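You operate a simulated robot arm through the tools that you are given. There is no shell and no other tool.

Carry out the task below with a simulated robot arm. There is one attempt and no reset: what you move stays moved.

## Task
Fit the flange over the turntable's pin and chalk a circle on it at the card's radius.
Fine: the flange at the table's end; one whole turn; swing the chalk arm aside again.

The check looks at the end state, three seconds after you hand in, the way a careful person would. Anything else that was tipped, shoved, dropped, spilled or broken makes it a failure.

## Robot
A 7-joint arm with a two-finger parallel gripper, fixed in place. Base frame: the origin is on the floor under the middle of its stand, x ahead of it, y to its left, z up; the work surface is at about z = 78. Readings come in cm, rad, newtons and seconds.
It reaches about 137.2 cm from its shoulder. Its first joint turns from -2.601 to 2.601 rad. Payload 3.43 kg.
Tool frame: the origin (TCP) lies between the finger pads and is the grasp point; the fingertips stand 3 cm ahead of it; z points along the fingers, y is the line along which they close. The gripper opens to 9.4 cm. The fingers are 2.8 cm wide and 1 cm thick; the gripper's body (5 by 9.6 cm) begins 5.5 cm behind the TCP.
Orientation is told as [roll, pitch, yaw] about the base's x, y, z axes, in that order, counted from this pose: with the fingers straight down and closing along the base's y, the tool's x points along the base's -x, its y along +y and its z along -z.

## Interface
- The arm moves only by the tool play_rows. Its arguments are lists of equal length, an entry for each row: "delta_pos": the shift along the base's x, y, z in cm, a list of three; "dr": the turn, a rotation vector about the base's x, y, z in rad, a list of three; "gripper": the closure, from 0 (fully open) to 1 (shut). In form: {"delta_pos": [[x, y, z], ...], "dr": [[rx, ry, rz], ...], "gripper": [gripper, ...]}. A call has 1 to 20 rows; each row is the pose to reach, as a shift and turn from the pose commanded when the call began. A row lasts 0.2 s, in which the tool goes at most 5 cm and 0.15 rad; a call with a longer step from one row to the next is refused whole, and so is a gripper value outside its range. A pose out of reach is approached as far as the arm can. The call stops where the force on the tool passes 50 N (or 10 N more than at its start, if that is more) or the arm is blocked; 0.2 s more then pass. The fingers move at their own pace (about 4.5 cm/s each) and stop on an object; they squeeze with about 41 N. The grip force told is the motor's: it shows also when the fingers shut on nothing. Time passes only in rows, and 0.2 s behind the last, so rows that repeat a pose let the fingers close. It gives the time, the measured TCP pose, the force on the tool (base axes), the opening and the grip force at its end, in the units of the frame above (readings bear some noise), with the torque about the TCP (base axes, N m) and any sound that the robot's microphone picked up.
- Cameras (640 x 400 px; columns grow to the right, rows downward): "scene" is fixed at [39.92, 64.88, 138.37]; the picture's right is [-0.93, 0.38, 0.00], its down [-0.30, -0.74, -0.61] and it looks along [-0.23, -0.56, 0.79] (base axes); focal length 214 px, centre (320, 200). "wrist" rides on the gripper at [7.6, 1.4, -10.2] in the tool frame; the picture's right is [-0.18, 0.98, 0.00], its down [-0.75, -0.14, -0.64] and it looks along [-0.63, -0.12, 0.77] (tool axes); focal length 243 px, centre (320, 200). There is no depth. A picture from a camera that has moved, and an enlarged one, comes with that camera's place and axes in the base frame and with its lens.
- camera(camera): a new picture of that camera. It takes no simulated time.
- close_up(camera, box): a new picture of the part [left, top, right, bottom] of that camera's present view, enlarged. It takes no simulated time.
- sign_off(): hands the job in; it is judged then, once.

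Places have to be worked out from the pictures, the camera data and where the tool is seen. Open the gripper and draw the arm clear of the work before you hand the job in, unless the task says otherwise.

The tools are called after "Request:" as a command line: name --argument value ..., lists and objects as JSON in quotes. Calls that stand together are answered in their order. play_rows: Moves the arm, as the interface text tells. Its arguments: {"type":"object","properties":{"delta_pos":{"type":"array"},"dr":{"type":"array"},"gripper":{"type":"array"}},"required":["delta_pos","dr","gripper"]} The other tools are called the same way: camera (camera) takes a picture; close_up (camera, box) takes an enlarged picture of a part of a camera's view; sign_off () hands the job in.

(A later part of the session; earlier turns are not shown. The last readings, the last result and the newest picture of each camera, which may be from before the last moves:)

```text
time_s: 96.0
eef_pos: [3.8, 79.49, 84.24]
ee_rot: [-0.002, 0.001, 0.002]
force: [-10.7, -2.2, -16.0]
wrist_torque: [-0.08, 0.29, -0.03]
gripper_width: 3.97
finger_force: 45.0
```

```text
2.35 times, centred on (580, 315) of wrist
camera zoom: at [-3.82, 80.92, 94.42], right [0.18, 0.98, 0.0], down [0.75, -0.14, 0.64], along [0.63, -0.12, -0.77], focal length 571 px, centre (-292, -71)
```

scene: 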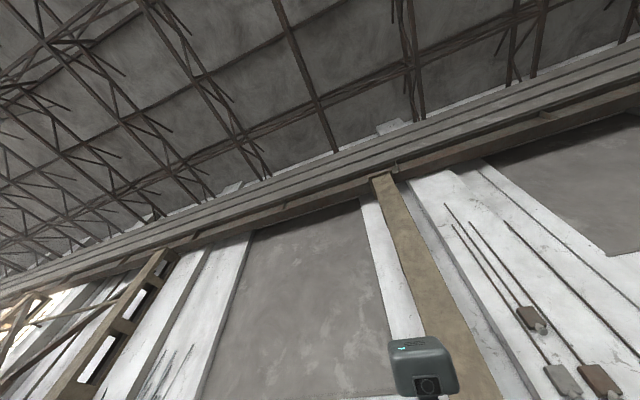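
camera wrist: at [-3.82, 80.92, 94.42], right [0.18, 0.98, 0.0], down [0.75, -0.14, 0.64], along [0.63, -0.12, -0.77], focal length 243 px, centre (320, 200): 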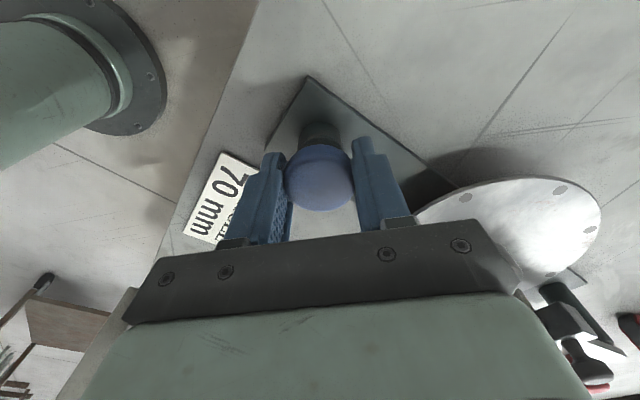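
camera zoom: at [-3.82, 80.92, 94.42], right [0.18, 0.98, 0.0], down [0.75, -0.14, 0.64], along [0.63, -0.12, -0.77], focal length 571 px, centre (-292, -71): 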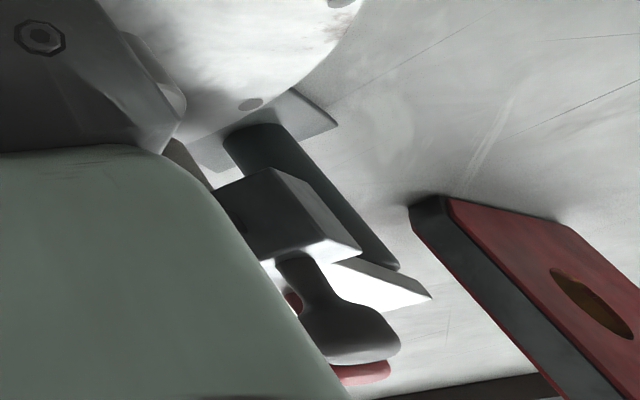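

No chalk line is being drawn, so the chalk isn't really in contact or engaged yet. I release the knob and inspect the chalk tip from close by.

Request:
play_rows --delta_pos '[[0, 0, 0], [0, 0, 0], [0, 0, 0], [0, 0, 3], [0, 0, 7], [0, 2, 11], [0, 2, 11]]' --dr '[[0, 0, 0], [0, 0, 0], [0, 0, 0], [0, 0, 0], [0, 0, 0], [0, 0, 0], [0, 0, 0]]' --gripper '[0.5, 0.2, 0, 0, 0, 0, 0]'

Request:
camera --camera "wrist"

Request:
close_up --camera "wrist" --box '[310, 80, 470, 180]'

```text
time_s: 97.6
eef_pos: [3.66, 81.83, 95.58]
ee_rot: [-0.001, 0.0, 0.001]
force: [0.7, -0.2, 0.1]
wrist_torque: [-0.05, -0.02, 0.02]
gripper_width: 9.42
finger_force: 0.1
```

```text
taken
camera wrist: at [-3.88, 83.16, 105.7], right [0.18, 0.98, 0.0], down [0.75, -0.14, 0.64], along [0.63, -0.12, -0.77], focal length 243 px, centre (320, 200)
```

wrist: 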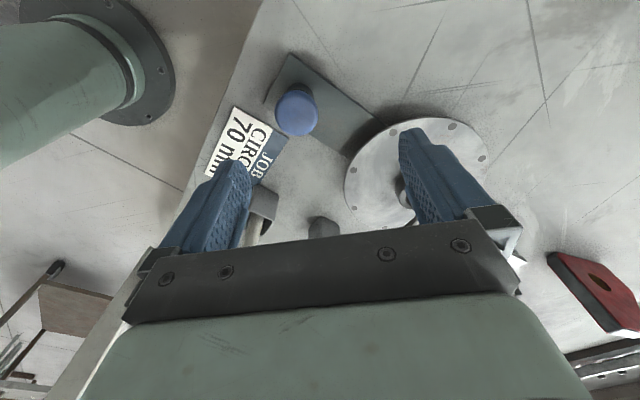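

```text
4.00 times, centred on (390, 130) of wrist
camera zoom: at [-3.88, 83.16, 105.7], right [0.18, 0.98, 0.0], down [0.75, -0.14, 0.64], along [0.63, -0.12, -0.77], focal length 970 px, centre (40, 480)
```

zoom: 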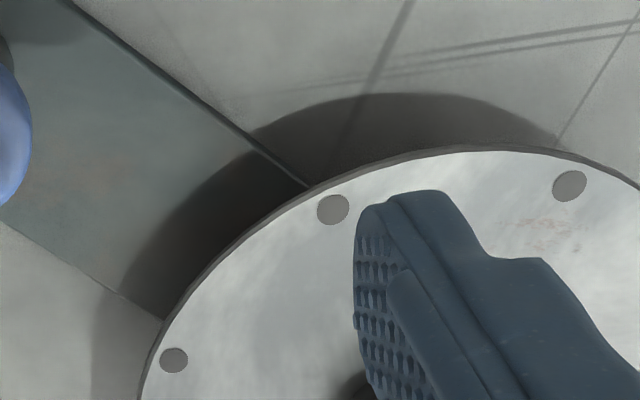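

I go to a lower, flatter viewpoint on the -x side to see the chalk/flange gap.

Request:
play_rows --delta_pos '[[1.5, 4, 0.5], [3, 8, 1], [4.5, 12, 1], [6, 15.5, 1], [7.3, 18, 1], [7.3, 18, 1]]' --dr '[[0, 0, 0], [0, 0, 0], [0, -0.1, 0], [0, -0.2, 0], [0, -0.3, 0], [0, -0.3, 0]]' --gripper '[0, 0, 0, 0, 0, 0]'

```text
time_s: 99.0
eef_pos: [11.06, 99.68, 96.44]
ee_rot: [-0.001, -0.3, -0.001]
force: [0.3, 0.6, 0.6]
wrist_torque: [-0.01, 0.01, 0.04]
gripper_width: 9.42
finger_force: 0.1
```

Request:
play_rows --delta_pos '[[0, 0, -1.5], [0, 0, -3], [0, 0, -4.5], [0, 0, -5.5], [0, 0, -5.5]]' --dr '[[0, -0.12, 0], [0, -0.24, 0], [0, -0.36, 0], [0, -0.48, 0], [0, -0.5, 0]]' --gripper '[0, 0, 0, 0, 0]'

Request:
camera --camera "wrist"

Request:
close_up --camera "wrist" --box '[220, 80, 420, 205]'

```text
time_s: 100.2
eef_pos: [11.19, 99.6, 90.89]
ee_rot: [0.0, -0.801, 0.001]
force: [0.5, 0.1, -0.2]
wrist_torque: [0.04, -0.01, -0.02]
gripper_width: 9.38
finger_force: 0.0
```

```text
taken
camera wrist: at [-1.55, 101.0, 92.44], right [0.13, 0.98, 0.13], down [0.06, -0.14, 0.99], along [0.99, -0.12, -0.08], focal length 243 px, centre (320, 200)
```

wrist: 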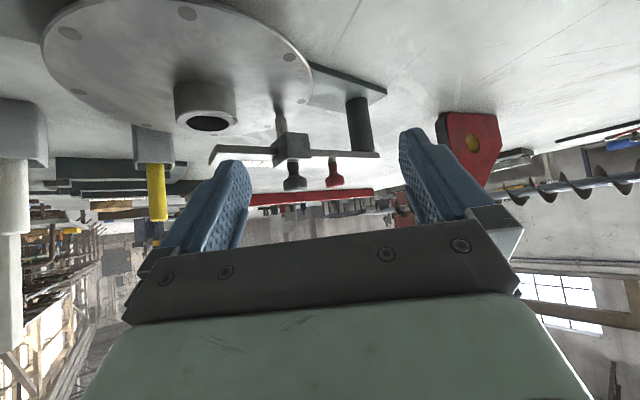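

```text
3.20 times, centred on (320, 142) of wrist
camera zoom: at [-1.55, 101.0, 92.44], right [0.13, 0.98, 0.13], down [0.06, -0.14, 0.99], along [0.99, -0.12, -0.08], focal length 776 px, centre (320, 384)
```

zoom: 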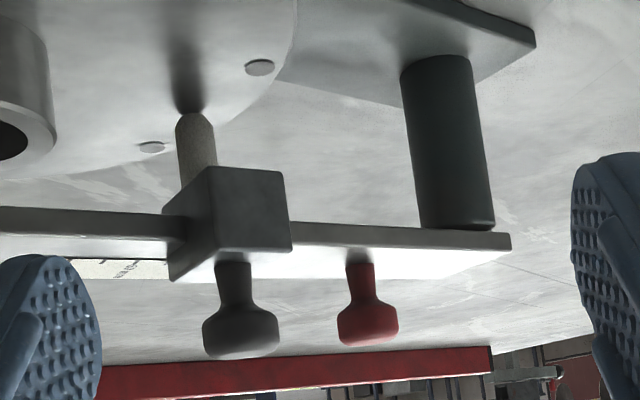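

Request:
close_up --camera "wrist" --box '[260, 90, 308, 130]'

Request:
close_up --camera "wrist" --box '[320, 80, 400, 170]'

```text
10.00 times, centred on (284, 110) of wrist
camera zoom: at [-1.55, 101.0, 92.44], right [0.13, 0.98, 0.13], down [0.06, -0.14, 0.99], along [0.99, -0.12, -0.08], focal length 2426 px, centre (680, 1100)
```

zoom: 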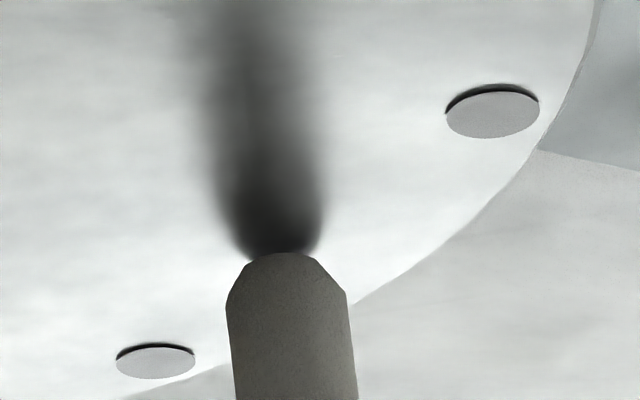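

```text
4.44 times, centred on (360, 125) of wrist
camera zoom: at [-1.55, 101.0, 92.44], right [0.13, 0.98, 0.13], down [0.06, -0.14, 0.99], along [0.99, -0.12, -0.08], focal length 1078 px, centre (142, 533)
```

zoom: 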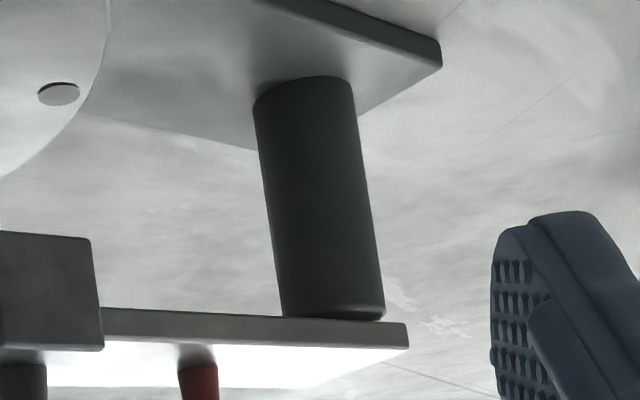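

The tip seems to hover ~3 mm above the flange (tip z≈82.1, flange top ≈81.75), so the arm probably isn't at its working stop yet. I level the tool and go back to the red knob to push the arm further.

Request:
play_rows --delta_pos '[[0, 0, 3], [0, 0, 6], [1, 0, 8.5], [3, 0, 10], [5.5, 0, 11], [8, 0, 11], [8, 0, 11]]' --dr '[[0, 0.1, 0], [0, 0.23, 0], [0, 0.36, 0], [0, 0.5, 0], [0, 0.64, 0], [0, 0.78, 0], [0, 0.801, 0]]' --gripper '[0, 0, 0, 0, 0.3, 0.5, 0.5]'

```text
time_s: 101.8
eef_pos: [19.18, 99.58, 101.7]
ee_rot: [-0.001, 0.002, 0.0]
force: [-0.6, 0.6, 0.1]
wrist_torque: [0.02, 0.04, 0.0]
gripper_width: 4.72
finger_force: 0.0
```

I turn yaw to -1.45 and hover over the red knob at ≈(26.4, 99.6).

Request:
play_rows --delta_pos '[[0.8, 0, 0], [1.6, 0, 0], [2.4, 0, 0], [3.2, 0, 0], [4, 0, 0], [4.8, 0, 0], [5.6, 0, 0], [6.4, 0, 0], [7.2, 0, 0], [7.2, 0, 0], [7.2, 0, 0]]' --dr '[[0, 0, -0.145], [0, 0, -0.29], [0, 0, -0.435], [0, 0, -0.58], [0, 0, -0.725], [0, 0, -0.87], [0, 0, -1.015], [0, 0, -1.16], [0, 0, -1.305], [0, 0, -1.45], [0, 0, -1.45]]' --gripper '[0.5, 0.5, 0.5, 0.5, 0.5, 0.5, 0.5, 0.5, 0.5, 0.5, 0.5]'

Request:
camera --camera "wrist"

Request:
close_up --camera "wrist" --box '[120, 20, 440, 220]'

```text
time_s: 104.2
eef_pos: [26.37, 99.55, 101.74]
ee_rot: [0.0, 0.002, -1.453]
force: [-0.3, 0.2, 0.1]
wrist_torque: [0.02, 0.0, 0.02]
gripper_width: 4.7
finger_force: 0.1
```

```text
taken
camera wrist: at [26.85, 107.3, 112.0], right [1.0, -0.07, 0.0], down [-0.05, -0.77, 0.64], along [-0.04, -0.64, -0.77], focal length 243 px, centre (320, 200)
```

wrist: 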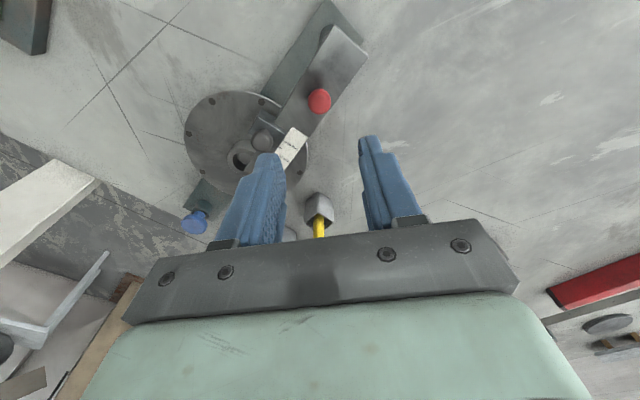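

```text
2.00 times, centred on (280, 120) of wrist
camera zoom: at [26.85, 107.3, 112.0], right [1.0, -0.07, 0.0], down [-0.05, -0.77, 0.64], along [-0.04, -0.64, -0.77], focal length 485 px, centre (400, 360)
```

zoom: 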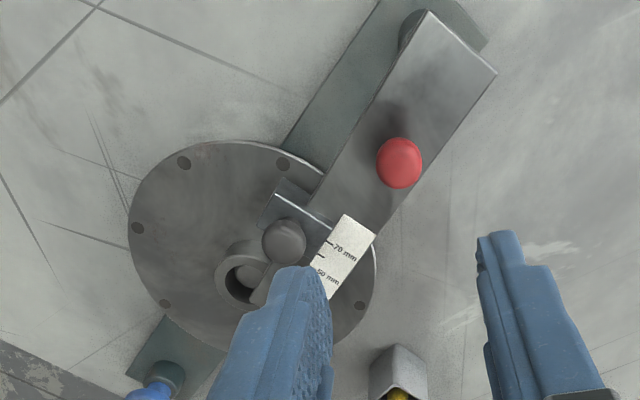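

Aligned over the red knob; I descend and cage it again.

Request:
play_rows --delta_pos '[[0, 0, -4], [0, 0, -8], [0, 0, -11.3], [0, 0, -11.3], [0, 0, -11.3], [0, 0, -11.3]]' --dr '[[0, 0, 0], [0, 0, 0], [0, 0, 0], [0, 0, 0], [0, 0, 0], [0, 0, 0]]' --gripper '[0.5, 0.5, 0.5, 0.5, 0.65, 0.7]'

Request:
camera --camera "wrist"

```text
time_s: 105.6
eef_pos: [26.29, 99.62, 90.32]
ee_rot: [0.0, 0.0, -1.451]
force: [-0.3, 0.1, -0.4]
wrist_torque: [0.0, 0.01, -0.01]
gripper_width: 2.82
finger_force: 0.1
```

```text
taken
camera wrist: at [26.82, 107.27, 100.58], right [1.0, -0.06, 0.0], down [-0.05, -0.77, 0.64], along [-0.04, -0.64, -0.77], focal length 243 px, centre (320, 200)
```

wrist: 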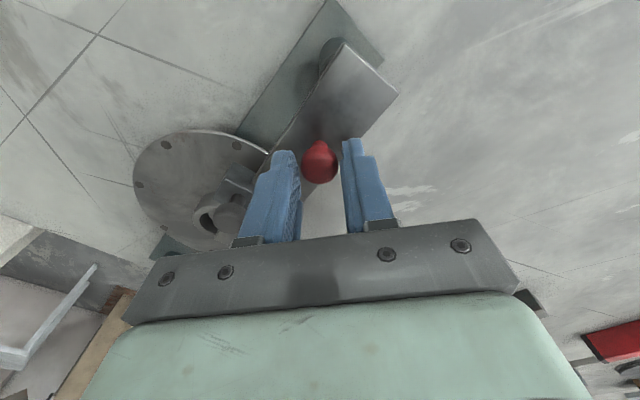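

Caged. I push the knob gently along the arc, a few degrees at a time, checking for a stop.

Request:
play_rows --delta_pos '[[-0.15, 0.04, 0], [-0.3, 0.09, 0], [-0.45, 0.14, 0], [-0.6, 0.19, 0], [-0.6, 0.19, 0]]' --dr '[[0, 0, 0], [0, 0, 0], [0, 0, 0], [0, 0, 0], [0, 0, 0]]' --gripper '[0.7, 0.7, 0.7, 0.7, 0.7]'

```text
time_s: 106.8
eef_pos: [25.68, 99.85, 90.41]
ee_rot: [0.002, 0.001, -1.449]
force: [3.9, -1.9, 1.5]
wrist_torque: [0.0, -0.12, -0.02]
gripper_width: 3.04
finger_force: 2.3
```

Request:
play_rows --delta_pos '[[-0.12, 0.05, 0], [-0.24, 0.1, 0], [-0.36, 0.16, 0], [-0.48, 0.22, 0], [-0.48, 0.22, 0]]' --dr '[[0, 0, 0], [0, 0, 0], [0, 0, 0], [0, 0, 0], [0, 0, 0]]' --gripper '[0.7, 0.7, 0.7, 0.7, 0.7]'

Request:
camera --camera "wrist"

```text
time_s: 108.0
eef_pos: [25.42, 99.99, 90.57]
ee_rot: [-0.001, -0.001, -1.451]
force: [8.0, -3.0, -1.8]
wrist_torque: [-0.08, -0.17, -0.09]
gripper_width: 3.25
finger_force: 4.3
```

```text
taken
camera wrist: at [25.89, 107.62, 100.64], right [1.0, -0.07, 0.0], down [-0.05, -0.77, 0.64], along [-0.04, -0.64, -0.77], focal length 243 px, centre (320, 200)
```

wrist: 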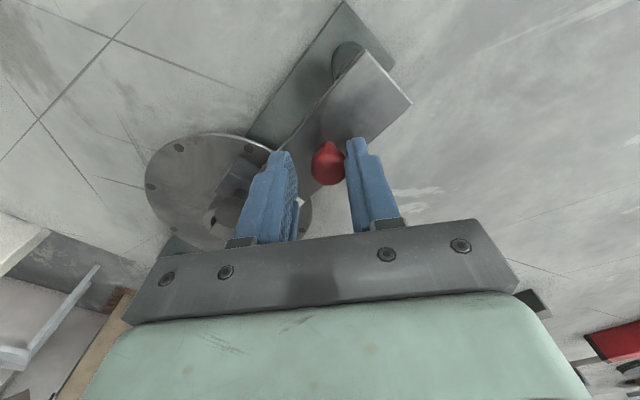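

Force is rising (8 N) while the knob hardly moves – perhaps the stop. I zoom in to see the arm's angle relative to the base plate.

Request:
close_up --camera "wrist" --box '[130, 0, 450, 240]'

Request:
play_rows --delta_pos '[[-0.1, 0.05, 0], [-0.2, 0.1, 0], [-0.2, 0.1, 0]]' --dr '[[0, 0, 0], [0, 0, 0], [0, 0, 0]]' --gripper '[0.7, 0.7, 0.7]'

```text
1.67 times, centred on (290, 120) of wrist
camera zoom: at [25.89, 107.62, 100.64], right [1.0, -0.07, 0.0], down [-0.05, -0.77, 0.64], along [-0.04, -0.64, -0.77], focal length 404 px, centre (370, 333)
```

zoom: 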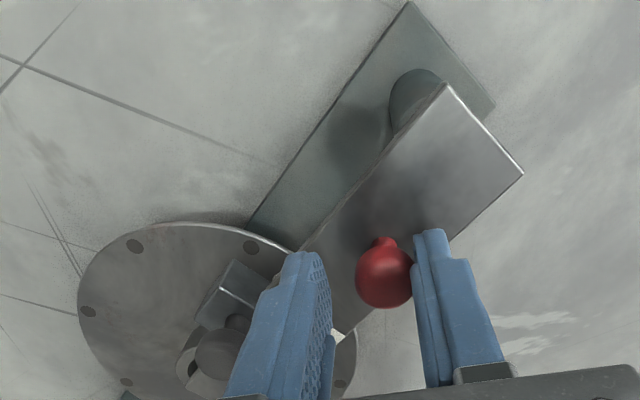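

```text
time_s: 108.8
eef_pos: [25.15, 100.09, 90.44]
ee_rot: [0.001, 0.001, -1.45]
force: [15.6, -6.6, 1.5]
wrist_torque: [-0.2, -0.38, -0.12]
gripper_width: 3.65
finger_force: 7.5
```

The knob stopped moving and the arm is now parallel to the plate (-135.5°): this is the working stop. I back off, lift and view from above.

Request:
play_rows --delta_pos '[[0.3, -0.13, 0], [0.7, -0.3, 0], [0.7, -0.3, 2], [0.7, -0.3, 6], [-0.5, -0.5, 10], [-2, -1, 12], [-3, -1.3, 12], [-3, -1.3, 12], [-3, -1.3, 12]]' --dr '[[0, 0, 0], [0, 0, 0], [0, 0, 0], [0, 0, 0.1], [0, 0, 0.24], [0, 0, 0.38], [0, 0, 0.52], [0, 0, 0.66], [0, 0, 0.7]]' --gripper '[0.68, 0.5, 0.5, 0.5, 0.3, 0.1, 0, 0, 0]'

Request:
camera --camera "wrist"

Request:
close_up --camera "wrist" --box '[150, 0, 470, 200]'

```text
time_s: 110.8
eef_pos: [22.06, 98.85, 102.29]
ee_rot: [-0.001, 0.002, -0.749]
force: [0.0, 0.3, 0.2]
wrist_torque: [0.03, -0.03, 0.01]
gripper_width: 9.38
finger_force: 0.1
```

```text
taken
camera wrist: at [17.45, 104.93, 112.59], right [0.8, 0.6, 0.0], down [0.46, -0.62, 0.64], along [0.38, -0.52, -0.77], focal length 243 px, centre (320, 200)
```

wrist: 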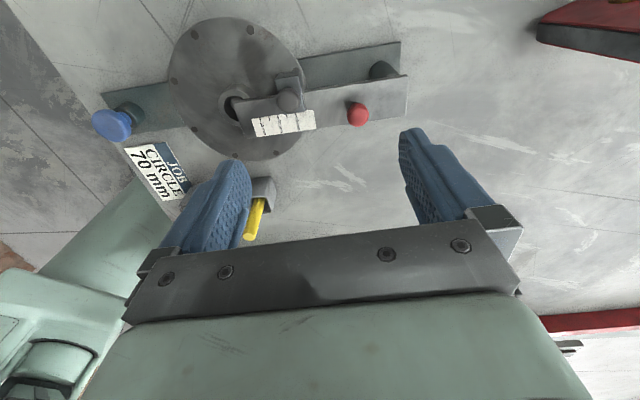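

```text
2.00 times, centred on (310, 100) of wrist
camera zoom: at [17.45, 104.93, 112.59], right [0.8, 0.6, 0.0], down [0.46, -0.62, 0.64], along [0.38, -0.52, -0.77], focal length 485 px, centre (340, 400)
```

zoom: 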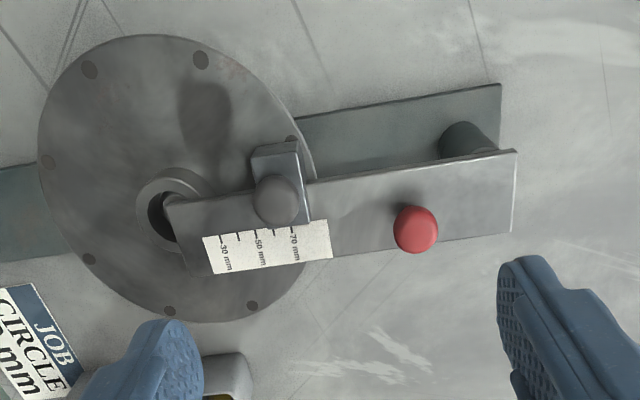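

Arm at its stop, parallel to the plate; slider still on 70. I now test with a short turn at the blue knob to see whether the chalk draws. First I move over the knob.

Request:
play_rows --delta_pos '[[-2.5, -3, 0], [-5, -6, 0], [-7.5, -9, 0], [-10, -12, 0], [-12.5, -14.5, 0], [-15, -17, 0], [-17, -18.5, -3], [-18.2, -19.2, -6.5], [-18.2, -19.2, -10], [-18.2, -19.2, -10]]' --dr '[[0, 0, -0.06], [0, 0, -0.12], [0, 0, -0.18], [0, 0, -0.24], [0, 0, -0.3], [0, 0, -0.36], [0, 0, -0.42], [0, 0, -0.48], [0, 0, -0.55], [0, 0, -0.55]]' --gripper '[0, 0, 0, 0, 0, 0, 0, 0, 0, 0]'

Request:
camera --camera "wrist"

```text
time_s: 113.0
eef_pos: [3.71, 79.67, 92.47]
ee_rot: [0.001, 0.0, -1.302]
force: [0.1, -0.3, 0.8]
wrist_torque: [0.03, 0.02, -0.02]
gripper_width: 9.38
finger_force: 0.0
```

```text
taken
camera wrist: at [3.11, 87.24, 102.73], right [1.0, 0.08, 0.0], down [0.06, -0.76, 0.64], along [0.05, -0.64, -0.77], focal length 243 px, centre (320, 200)
```

wrist: 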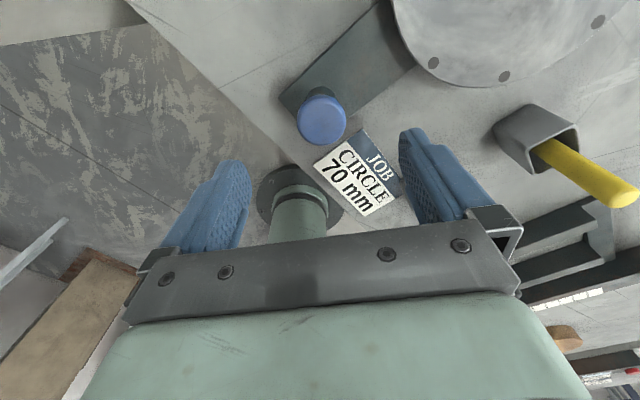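

Centred again. I descend, grip, and turn about +1.1 rad in one go.

Request:
play_rows --delta_pos '[[0.08, -0.05, -3.5], [0.08, -0.05, -6.8], [0.08, -0.05, -8.3], [0.08, -0.05, -8.3], [0.08, -0.05, -8.3], [0.08, -0.05, -8.3], [0.08, -0.05, -8.3], [0.08, -0.05, -8.3], [0.08, -0.05, -8.3], [0.08, -0.05, -8.3], [0.08, -0.05, -8.3], [0.08, -0.05, -8.3], [0.08, -0.05, -8.3], [0.08, -0.05, -8.3], [0.08, -0.05, -8.3], [0.08, -0.05, -8.3], [0.08, -0.05, -8.3], [0.08, -0.05, -8.3], [0.08, -0.05, -8.3]]' --dr '[[0, 0, 0], [0, 0, 0], [0, 0, 0], [0, 0, 0], [0, 0, 0], [0, 0, 0], [0, 0, 0], [0, 0, 0], [0, 0, 0.1], [0, 0, 0.2], [0, 0, 0.3], [0, 0, 0.4], [0, 0, 0.5], [0, 0, 0.6], [0, 0, 0.7], [0, 0, 0.8], [0, 0, 0.9], [0, 0, 1.0], [0, 0, 1.1]]' --gripper '[0, 0, 0, 0, 0.4, 0.8, 1, 1, 1, 1, 1, 1, 1, 1, 1, 1, 1, 1, 1]'

Request:
camera --camera "wrist"

Request:
close_up --camera "wrist" --box '[400, 120, 640, 270]'

```text
time_s: 117.0
eef_pos: [3.84, 79.51, 84.17]
ee_rot: [0.0, 0.002, -0.199]
force: [-6.3, -2.7, -9.4]
wrist_torque: [-0.09, 0.15, 0.0]
gripper_width: 3.93
finger_force: 44.8
```

```text
taken
camera wrist: at [-3.27, 82.38, 94.34], right [0.37, 0.93, 0.0], down [0.71, -0.29, 0.64], along [0.59, -0.24, -0.77], focal length 243 px, centre (320, 200)
```

wrist: 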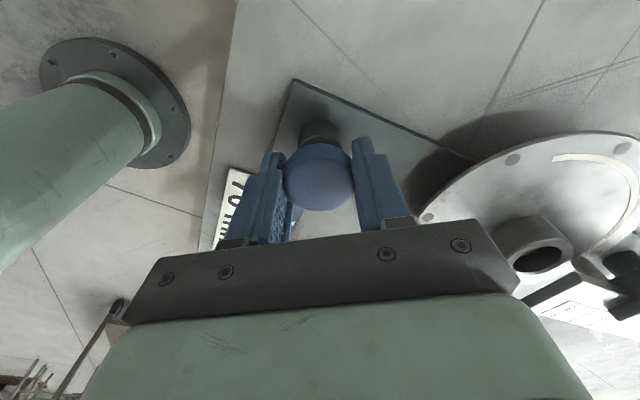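

```text
2.67 times, centred on (520, 195) of wrist
camera zoom: at [-3.27, 82.38, 94.34], right [0.37, 0.93, 0.0], down [0.71, -0.29, 0.64], along [0.59, -0.24, -0.77], focal length 647 px, centre (-213, 213)
```

zoom: 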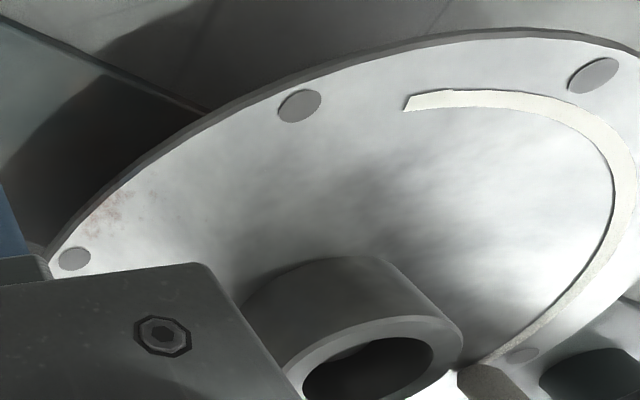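

The chalk now draws a clean arc, measured at ≈7.0 cm radius (rim 8.6). It covers ~125° for 1.1 rad of knob. I continue the stroke by +0.9 rad.

Request:
play_rows --delta_pos '[[-0.05, 0, 0.05], [-0.05, 0, 0.05], [-0.05, 0, 0.05], [-0.05, 0, 0.05], [-0.05, 0, 0.05], [-0.05, 0, 0.05], [-0.05, 0, 0.05], [-0.05, 0, 0.05], [-0.05, 0, 0.05]]' --dr '[[0, 0, 0.1], [0, 0, 0.2], [0, 0, 0.3], [0, 0, 0.4], [0, 0, 0.5], [0, 0, 0.6], [0, 0, 0.7], [0, 0, 0.8], [0, 0, 0.9]]' --gripper '[1, 1, 1, 1, 1, 1, 1, 1, 1]'

```text
time_s: 119.0
eef_pos: [3.89, 79.56, 84.19]
ee_rot: [0.0, 0.001, 0.703]
force: [1.9, -3.7, 1.9]
wrist_torque: [-0.09, -0.03, -0.98]
gripper_width: 3.94
finger_force: 44.9
```

The torque jumped to the slip limit (-0.98 Nm), so something resisted near the end. I release and look at the flange.

Request:
play_rows --delta_pos '[[0, 0, 0], [0, 0, 0], [0, 0, 0], [0, 0, 3], [0, 0, 7], [0, 3, 10], [0, 6, 13], [0, 6, 13]]' --dr '[[0, 0, 0], [0, 0, 0], [0, 0, 0], [0, 0, 0], [0, 0, -0.14], [0, 0, -0.28], [0, 0, -0.42], [0, 0, -0.42]]' --gripper '[0.5, 0.2, 0, 0, 0, 0, 0, 0]'

Request:
camera --camera "wrist"

Request:
close_up --camera "wrist" --box '[280, 80, 520, 230]'

```text
time_s: 120.8
eef_pos: [3.86, 85.37, 97.04]
ee_rot: [0.001, 0.002, 0.279]
force: [-0.5, -0.1, -0.8]
wrist_torque: [0.0, 0.01, 0.0]
gripper_width: 9.42
finger_force: 0.0
```

```text
taken
camera wrist: at [-3.86, 84.69, 107.3], right [-0.09, 1.0, 0.0], down [0.76, 0.07, 0.64], along [0.64, 0.06, -0.77], focal length 243 px, centre (320, 200)
```

wrist: 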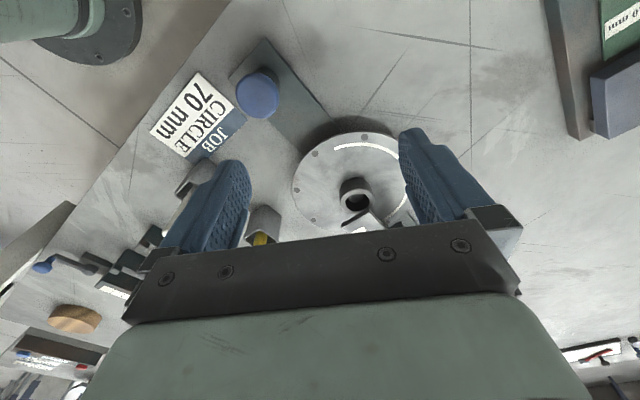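

```text
2.67 times, centred on (400, 155) of wrist
camera zoom: at [-3.86, 84.69, 107.3], right [-0.09, 1.0, 0.0], down [0.76, 0.07, 0.64], along [0.64, 0.06, -0.77], focal length 647 px, centre (107, 320)
```

zoom: 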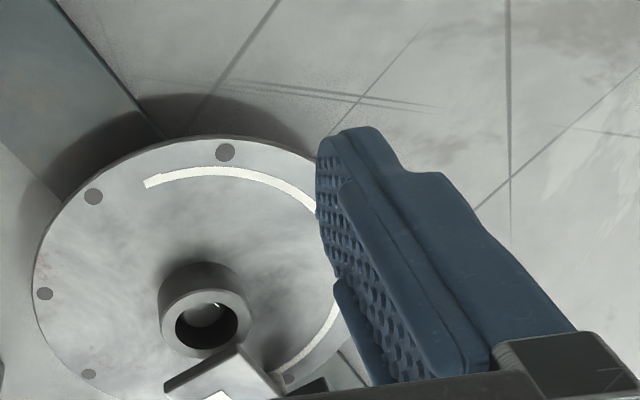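

The arc advanced only 40° more: total table travel is now ≈400°, and the first clockwise test at the very start was also blocked – so the table has end stops about 400° apart. I'll therefore turn back clockwise a whole turn with the chalk down. I return to the knob at yaw +0.7.

Request:
play_rows --delta_pos '[[0, -2, -1], [0, -4, -2], [0, -5.85, -4], [0, -5.85, -5], [0, -5.85, -5]]' --dr '[[0, 0, 0.12], [0, 0, 0.24], [0, 0, 0.36], [0, 0, 0.44], [0, 0, 0.44]]' --gripper '[0, 0, 0, 0, 0]'

Request:
camera --camera "wrist"

```text
time_s: 122.0
eef_pos: [4.02, 79.65, 91.98]
ee_rot: [0.001, 0.0, 0.719]
force: [0.3, -0.6, -1.1]
wrist_torque: [-0.01, -0.03, 0.0]
gripper_width: 9.39
finger_force: 0.0
```

```text
taken
camera wrist: at [-2.75, 75.68, 102.31], right [-0.51, 0.86, 0.0], down [0.66, 0.39, 0.64], along [0.55, 0.33, -0.77], focal length 243 px, centre (320, 200)
```

wrist: 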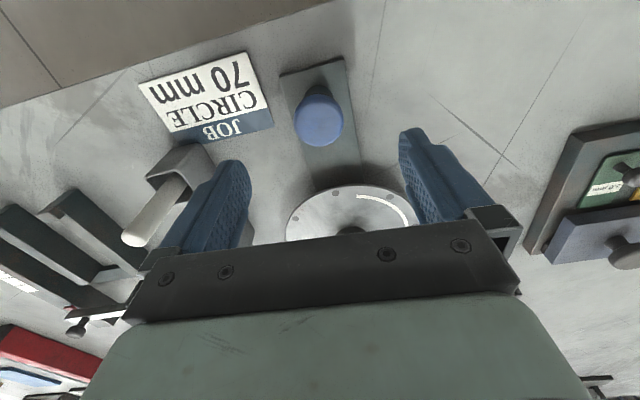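

Centred on the knob. I descend, grip, and test a clockwise turn of -0.5 rad.

Request:
play_rows --delta_pos '[[-0.1, -0.05, -3.5], [-0.12, -0.07, -6.5], [-0.12, -0.07, -7.8], [-0.12, -0.07, -7.8], [-0.12, -0.07, -7.8], [-0.12, -0.07, -7.8], [-0.12, -0.07, -7.8], [-0.12, -0.07, -7.8], [-0.12, -0.07, -7.8], [-0.12, -0.07, -7.8], [-0.12, -0.07, -7.8], [-0.12, -0.07, -7.8], [-0.12, -0.07, -7.8]]' --dr '[[0, 0, 0], [0, 0, 0], [0, 0, 0], [0, 0, 0], [0, 0, 0], [0, 0, 0], [0, 0, 0], [0, 0, 0], [0, 0, -0.1], [0, 0, -0.2], [0, 0, -0.3], [0, 0, -0.4], [0, 0, -0.5]]' --gripper '[0, 0, 0, 0, 0.4, 0.8, 1, 1, 1, 1, 1, 1, 1]'

Request:
camera --camera "wrist"

```text
time_s: 124.8
eef_pos: [4.02, 79.59, 84.35]
ee_rot: [0.0, -0.004, 0.218]
force: [33.9, -18.6, 0.7]
wrist_torque: [-0.48, 0.49, 0.07]
gripper_width: 3.92
finger_force: 44.9
```

```text
taken
camera wrist: at [-3.76, 79.3, 94.57], right [-0.03, 1.0, 0.0], down [0.76, 0.03, 0.65], along [0.65, 0.02, -0.76], focal length 243 px, centre (320, 200)
```

wrist: 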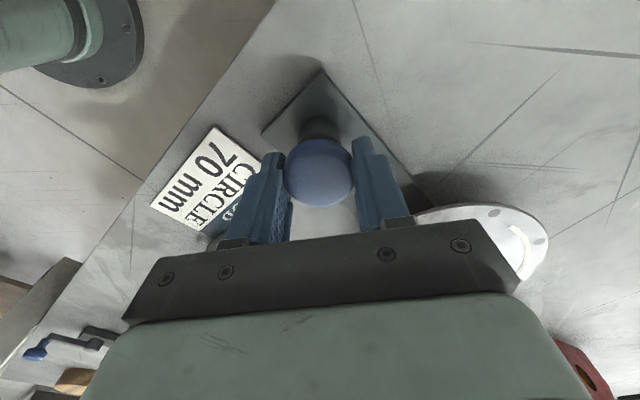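

Clockwise works: the line's start moved back by ~60° for 0.5 rad. There's a 38 N side load, so I shift the TCP toward the knob axis while continuing the clockwise turn.

Request:
play_rows --delta_pos '[[0.1, -0.06, 0], [0.2, -0.1, 0], [0.2, -0.1, 0], [0.2, -0.1, 0]]' --dr '[[0, 0, 0], [0, 0, -0.05], [0, 0, -0.12], [0, 0, -0.2]]' --gripper '[1, 1, 1, 1]'

```text
time_s: 125.8
eef_pos: [4.03, 79.54, 84.35]
ee_rot: [0.002, 0.0, 0.019]
force: [11.8, -8.2, -0.2]
wrist_torque: [0.14, -1.34, 0.04]
gripper_width: 3.9
finger_force: 44.9
```

Side load dropped to ~14 N. I continue clockwise by -0.6 rad.

Request:
play_rows --delta_pos '[[0, 0, 0], [0, 0, 0], [0, 0, 0], [0, 0, 0], [0, 0, 0], [0, 0, 0]]' --dr '[[0, 0, -0.1], [0, 0, -0.2], [0, 0, -0.3], [0, 0, -0.4], [0, 0, -0.5], [0, 0, -0.6]]' --gripper '[1, 1, 1, 1, 1, 1]'

Request:
camera --camera "wrist"

```text
time_s: 127.2
eef_pos: [4.17, 79.49, 84.32]
ee_rot: [0.0, 0.002, -0.579]
force: [8.8, -10.4, 3.4]
wrist_torque: [-0.09, -0.06, -0.02]
gripper_width: 3.93
finger_force: 44.5
```

```text
taken
camera wrist: at [-1.56, 84.78, 94.61], right [0.69, 0.72, 0.0], down [0.55, -0.53, 0.64], along [0.46, -0.45, -0.77], focal length 243 px, centre (320, 200)
```

wrist: 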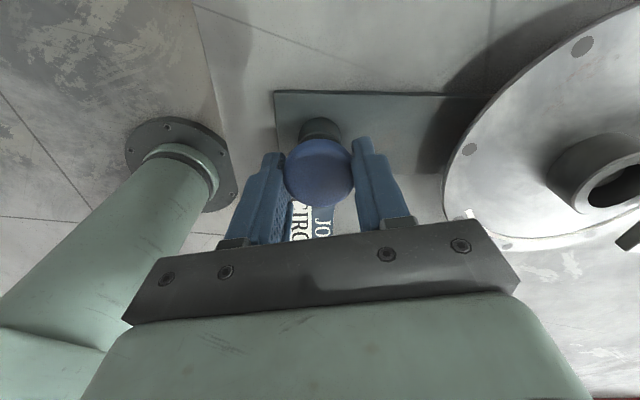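

The line continues on the other side now. I continue clockwise by -0.75 rad (to yaw -1.33).

Request:
play_rows --delta_pos '[[0.05, -0.05, 0], [0.05, -0.05, 0], [0.05, -0.05, 0], [0.05, -0.05, 0], [0.05, -0.05, 0], [0.05, -0.05, 0], [0.05, -0.05, 0], [0.05, -0.05, 0]]' --dr '[[0, 0, -0.1], [0, 0, -0.2], [0, 0, -0.3], [0, 0, -0.4], [0, 0, -0.5], [0, 0, -0.6], [0, 0, -0.7], [0, 0, -0.75]]' --gripper '[1, 1, 1, 1, 1, 1, 1, 1]'

Request:
camera --camera "wrist"

```text
time_s: 129.0
eef_pos: [4.0, 79.44, 84.42]
ee_rot: [-0.002, 0.0, -1.33]
force: [-10.2, -13.5, -10.1]
wrist_torque: [0.0, 0.26, 0.09]
gripper_width: 3.93
finger_force: 44.8
```

```text
taken
camera wrist: at [3.5, 87.08, 94.61], right [1.0, 0.06, 0.0], down [0.04, -0.77, 0.64], along [0.03, -0.64, -0.77], focal length 243 px, centre (320, 200)
```

wrist: 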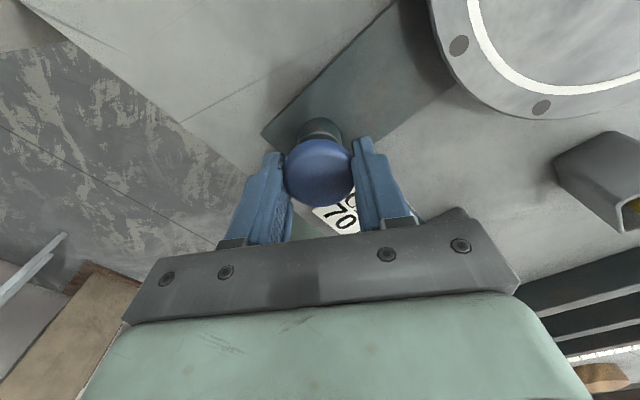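

The circle is progressing (≈235° of the backward turn done). I release, lift, turn the wrist back to yaw ≈0.1 for the second stroke.

Request:
play_rows --delta_pos '[[0, 0, 0], [0, 0, 0], [0, 0, 0], [0, 0, 3.5], [0, 0, 7.5], [0, 0, 7.5], [0, 0, 7.5], [0, 0, 7.5], [0, 0, 7.5], [0, 0, 7.5], [0, 0, 7.5], [0, 0, 7.5], [0, 0, 7.5], [0, 0, 7.5], [0, 0, 7.5], [0, 0, 7.5]]' --dr '[[0, 0, 0], [0, 0, 0], [0, 0, 0], [0, 0, 0], [0, 0, 0.14], [0, 0, 0.28], [0, 0, 0.42], [0, 0, 0.56], [0, 0, 0.7], [0, 0, 0.84], [0, 0, 0.98], [0, 0, 1.12], [0, 0, 1.26], [0, 0, 1.4], [0, 0, 1.48], [0, 0, 1.48]]' --gripper '[0.5, 0.2, 0, 0, 0, 0, 0, 0, 0, 0, 0, 0, 0, 0, 0, 0]'

Request:
camera --camera "wrist"

```text
time_s: 132.4
eef_pos: [4.0, 79.38, 91.97]
ee_rot: [0.001, 0.002, 0.154]
force: [0.7, -0.2, 0.3]
wrist_torque: [-0.01, 0.02, -0.01]
gripper_width: 9.38
finger_force: 0.2
```

```text
taken
camera wrist: at [-3.69, 79.66, 102.11], right [0.03, 1.0, 0.0], down [0.77, -0.03, 0.64], along [0.64, -0.02, -0.77], focal length 243 px, centre (320, 200)
```

wrist: 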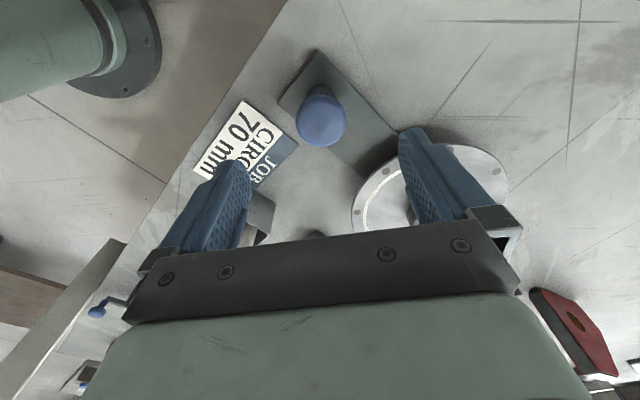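

Well centred. I descend, grip and do the remaining -1.15 rad clockwise.

Request:
play_rows --delta_pos '[[-0.05, 0.05, -3.5], [-0.05, 0.05, -6.5], [-0.05, 0.05, -7.7], [-0.05, 0.05, -7.7], [-0.05, 0.05, -7.7], [-0.05, 0.05, -7.7], [-0.05, 0.05, -7.7], [-0.05, 0.05, -7.7], [-0.05, 0.05, -7.7], [-0.05, 0.05, -7.7], [-0.05, 0.05, -7.7], [-0.05, 0.05, -7.7], [-0.05, 0.05, -7.7], [-0.05, 0.05, -7.7], [-0.05, 0.05, -7.7]]' --dr '[[0, 0, 0], [0, 0, 0], [0, 0, 0], [0, 0, 0], [0, 0, 0], [0, 0, 0], [0, 0, 0], [0, 0, 0], [0, 0, -0.1], [0, 0, -0.2], [0, 0, -0.3], [0, 0, -0.4], [0, 0, -0.5], [0, 0, -0.6], [0, 0, -0.7]]' --gripper '[0, 0, 0, 0, 0.4, 0.8, 1, 1, 1, 1, 1, 1, 1, 1, 1]'

Request:
camera --camera "wrist"

```text
time_s: 135.6
eef_pos: [3.94, 79.48, 84.03]
ee_rot: [-0.004, -0.001, -0.551]
force: [-7.8, -4.1, -28.9]
wrist_torque: [0.44, 0.84, 0.0]
gripper_width: 3.91
finger_force: 45.2
```

```text
taken
camera wrist: at [-1.78, 84.69, 94.28], right [0.67, 0.74, 0.0], down [0.57, -0.51, 0.64], along [0.47, -0.43, -0.77], focal length 243 px, centre (320, 200)
```

wrist: 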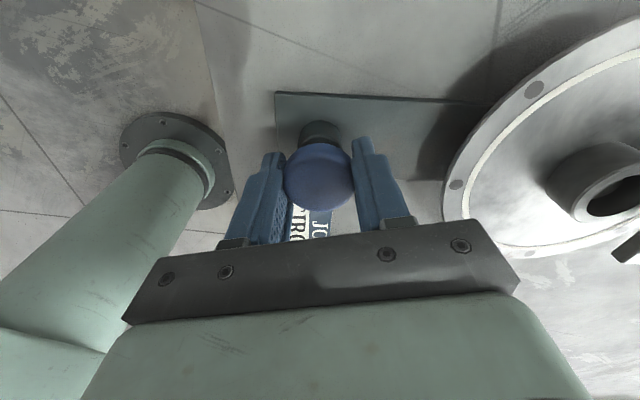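

Turn goes on (small downward pull, I relax z by 2 mm). I continue with -0.5 rad to complete the full turn.

Request:
play_rows --delta_pos '[[-0.03, 0, -0.2], [-0.03, 0, -0.2], [-0.03, 0, -0.2], [-0.03, 0, -0.2], [-0.03, 0, -0.2]]' --dr '[[0, 0, -0.1], [0, 0, -0.2], [0, 0, -0.3], [0, 0, -0.4], [0, 0, -0.5]]' --gripper '[1, 1, 1, 1, 1]'

Request:
camera --camera "wrist"

Request:
close_up --camera "wrist" --box '[440, 0, 640, 125]'

```text
time_s: 136.8
eef_pos: [3.83, 79.39, 84.09]
ee_rot: [0.001, 0.002, -1.052]
force: [-5.4, -5.8, 10.0]
wrist_torque: [-0.99, -0.74, 0.01]
gripper_width: 3.92
finger_force: 44.5
```

```text
taken
camera wrist: at [1.37, 86.74, 94.29], right [0.94, 0.33, 0.0], down [0.25, -0.73, 0.64], along [0.21, -0.61, -0.77], focal length 243 px, centre (320, 200)
```

wrist: 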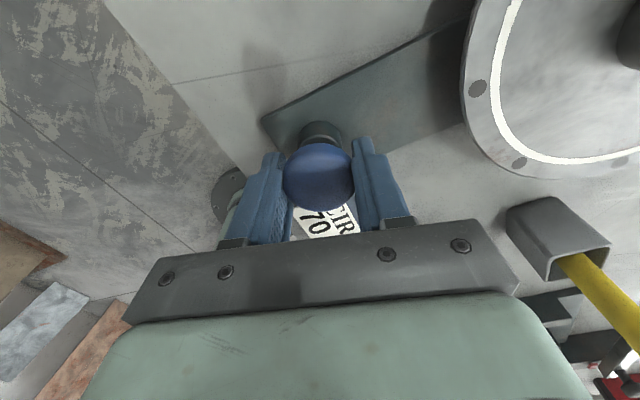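

```text
3.20 times, centred on (540, 62) of wrist
camera zoom: at [1.37, 86.74, 94.29], right [0.94, 0.33, 0.0], down [0.25, -0.73, 0.64], along [0.21, -0.61, -0.77], focal length 776 px, centre (-384, 640)
```

zoom: 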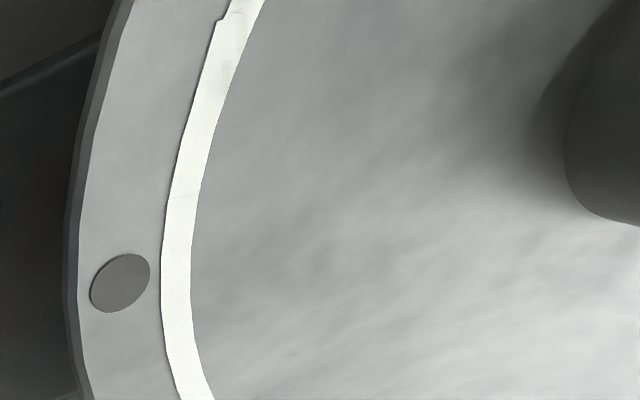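

Backward turn now ≈372°. I release the knob and lift to inspect the whole circle.

Request:
play_rows --delta_pos '[[0, 0, 0], [0, 0, 0], [0, 0, 0], [0, 0, 3.5], [0, 0, 8], [1.5, 3, 11], [3, 6, 14], [5, 9.5, 16], [5, 9.5, 16]]' --dr '[[0, 0, 0], [0, 0, 0], [0, 0, 0], [0, 0, 0], [0, 0, 0.14], [0, 0, 0.28], [0, 0, 0.42], [0, 0, 0.56], [0, 0, 0.6]]' --gripper '[0.5, 0.2, 0, 0, 0, 0, 0, 0, 0]'

Request:
camera --camera "wrist"

Request:
close_up --camera "wrist" --box '[220, 0, 460, 150]'

```text
time_s: 138.8
eef_pos: [9.07, 89.22, 100.04]
ee_rot: [0.002, 0.001, -0.446]
force: [0.4, 0.8, -0.6]
wrist_torque: [0.01, 0.01, -0.01]
gripper_width: 9.38
finger_force: 0.0
```

```text
taken
camera wrist: at [2.72, 93.63, 110.28], right [0.59, 0.81, 0.0], down [0.62, -0.45, 0.64], along [0.52, -0.38, -0.77], focal length 243 px, centre (320, 200)
```

wrist: 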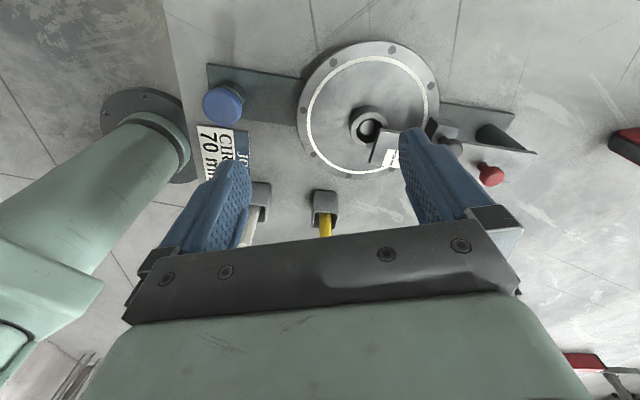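

```text
2.67 times, centred on (340, 75) of wrist
camera zoom: at [2.72, 93.63, 110.28], right [0.59, 0.81, 0.0], down [0.62, -0.45, 0.64], along [0.52, -0.38, -0.77], focal length 647 px, centre (267, 533)
```

zoom: 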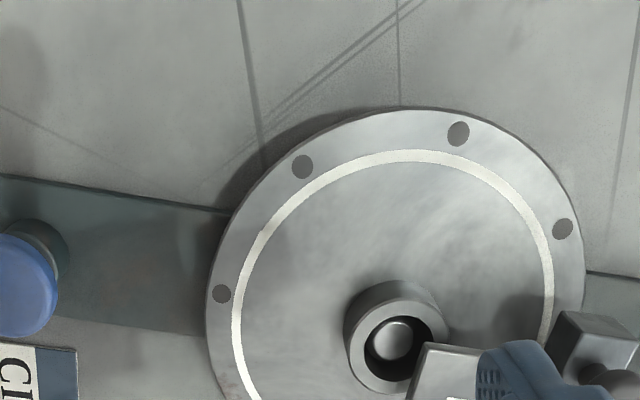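

The circle looks complete in the visible part. Now I swing the arm aside: first hover over the red knob at its working place ≈(25.8, 99.9) with yaw -1.45.

Request:
play_rows --delta_pos '[[2.2, 1.4, 0.6], [4.4, 2.8, 1.2], [6.6, 4.2, 1.7], [8.8, 5.6, 1.7], [11, 7, 1.7], [13, 8.3, 1.7], [15, 9.6, 1.7], [16.7, 10.7, 1.7], [16.7, 10.7, 1.7]]' --dr '[[0, 0, -0.13], [0, 0, -0.26], [0, 0, -0.39], [0, 0, -0.52], [0, 0, -0.65], [0, 0, -0.78], [0, 0, -0.9], [0, 0, -1.0], [0, 0, -1.0]]' --gripper '[0, 0, 0, 0.2, 0.4, 0.5, 0.5, 0.5, 0.5]'

Request:
camera --camera "wrist"

Request:
close_up --camera "wrist" --box '[140, 30, 380, 180]'

```text
time_s: 140.8
eef_pos: [25.74, 99.74, 101.45]
ee_rot: [-0.001, 0.001, -1.453]
force: [-0.4, 0.0, 0.1]
wrist_torque: [0.02, 0.0, 0.01]
gripper_width: 4.71
finger_force: 0.0
```

```text
taken
camera wrist: at [26.13, 107.43, 111.75], right [1.0, -0.07, 0.0], down [-0.05, -0.77, 0.64], along [-0.04, -0.64, -0.77], focal length 243 px, centre (320, 200)
```

wrist: 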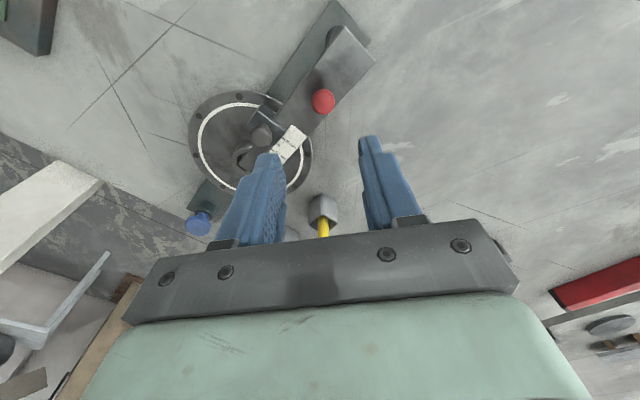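

```text
2.67 times, centred on (260, 105) of wrist
camera zoom: at [26.13, 107.43, 111.75], right [1.0, -0.07, 0.0], down [-0.05, -0.77, 0.64], along [-0.04, -0.64, -0.77], focal length 647 px, centre (480, 453)
```

zoom: 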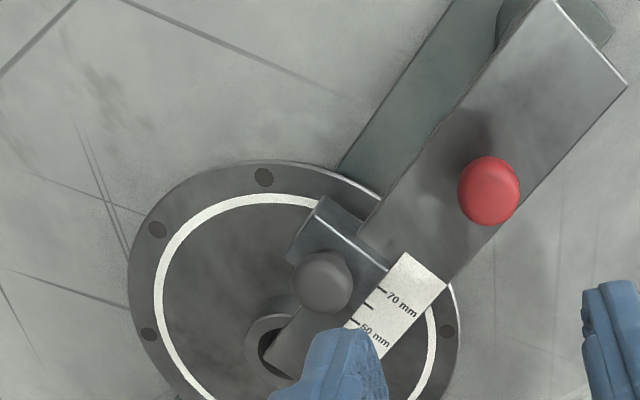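

Both sides of the line run up to the slider. I descend around the red knob (≈(26.0, 99.9)) and cage it.

Request:
play_rows --delta_pos '[[0.25, 0.15, -4], [0.25, 0.15, -8], [0.25, 0.15, -11.1], [0.25, 0.15, -11.1], [0.25, 0.15, -11.1], [0.25, 0.15, -11.1]]' --dr '[[0, 0, 0], [0, 0, 0], [0, 0, 0], [0, 0, 0], [0, 0, 0], [0, 0, 0]]' --gripper '[0.5, 0.5, 0.5, 0.5, 0.65, 0.7]'

Request:
camera --camera "wrist"

```text
time_s: 142.2
eef_pos: [25.97, 99.87, 90.41]
ee_rot: [0.001, 0.002, -1.451]
force: [-0.1, -0.7, -0.6]
wrist_torque: [0.0, -0.02, 0.01]
gripper_width: 2.83
finger_force: 0.0
```

```text
taken
camera wrist: at [26.48, 107.5, 100.66], right [1.0, -0.06, 0.0], down [-0.05, -0.77, 0.64], along [-0.04, -0.64, -0.77], focal length 243 px, centre (320, 200)
```

wrist: 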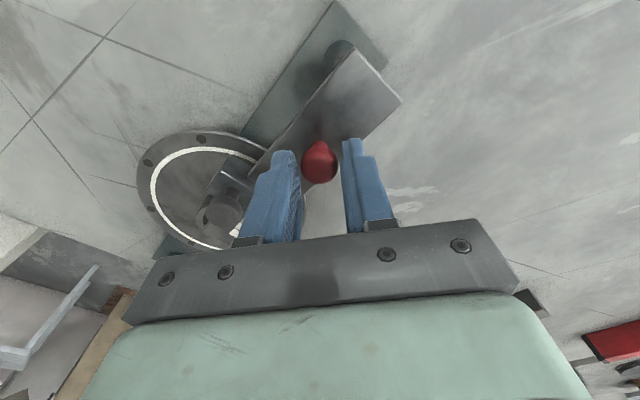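

Caged. I swing the arm counter-clockwise back along the arc (about 80°), turning the wrist with it.

Request:
play_rows --delta_pos '[[0.25, -0.13, 0], [0.514, -0.254, 0], [0.78, -0.35, 0], [1.06, -0.432, 0], [1.34, -0.49, 0], [1.623, -0.534, 0], [1.91, -0.55, 0], [2.196, -0.557, 0], [2.48, -0.535, 0], [2.766, -0.497, 0], [3.05, -0.44, 0], [3.325, -0.362, 0], [3.59, -0.26, 0], [3.855, -0.148, 0], [4.1, -0.01, 0], [4.353, 0.136, 0], [4.58, 0.31, 0], [4.807, 0.487, 0], [5.207, 0.898, 0], [5.207, 0.898, 0]]' --dr '[[0, 0, 0.07], [0, 0, 0.14], [0, 0, 0.21], [0, 0, 0.28], [0, 0, 0.35], [0, 0, 0.42], [0, 0, 0.49], [0, 0, 0.56], [0, 0, 0.63], [0, 0, 0.7], [0, 0, 0.77], [0, 0, 0.84], [0, 0, 0.91], [0, 0, 0.98], [0, 0, 1.05], [0, 0, 1.12], [0, 0, 1.19], [0, 0, 1.26], [0, 0, 1.4], [0, 0, 1.4]]' --gripper '[0.7, 0.7, 0.7, 0.7, 0.7, 0.7, 0.7, 0.7, 0.7, 0.7, 0.7, 0.7, 0.7, 0.7, 0.7, 0.7, 0.7, 0.7, 0.7, 0.7]'

Request:
camera --camera "wrist"

```text
time_s: 146.4
eef_pos: [31.2, 100.79, 90.62]
ee_rot: [0.001, 0.0, -0.049]
force: [0.5, -3.4, 1.0]
wrist_torque: [-0.08, 0.0, 0.0]
gripper_width: 3.0
finger_force: 1.4
```

```text
taken
camera wrist: at [23.66, 102.49, 100.83], right [0.23, 0.97, 0.0], down [0.75, -0.18, 0.64], along [0.62, -0.15, -0.77], focal length 243 px, centre (320, 200)
```

wrist: 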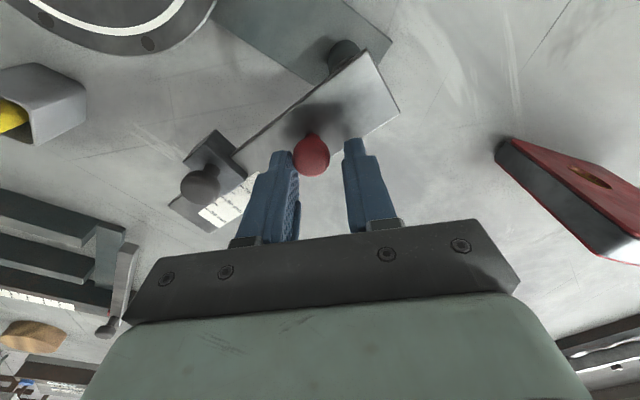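

The arm is aside, a few degrees short of its original place. I push it ~0.5 cm more to the parking position and check the force.

Request:
play_rows --delta_pos '[[0.1, 0.12, 0], [0.2, 0.25, 0], [0.3, 0.38, 0], [0.3, 0.38, 0]]' --dr '[[0, 0, 0.04], [0, 0, 0.08], [0, 0, 0.1], [0, 0, 0.1]]' --gripper '[0.7, 0.7, 0.7, 0.7]'

```text
time_s: 147.4
eef_pos: [31.51, 101.18, 90.56]
ee_rot: [-0.001, 0.002, 0.05]
force: [1.2, -4.8, 3.0]
wrist_torque: [-0.12, 0.02, 0.02]
gripper_width: 3.04
finger_force: 2.3
```

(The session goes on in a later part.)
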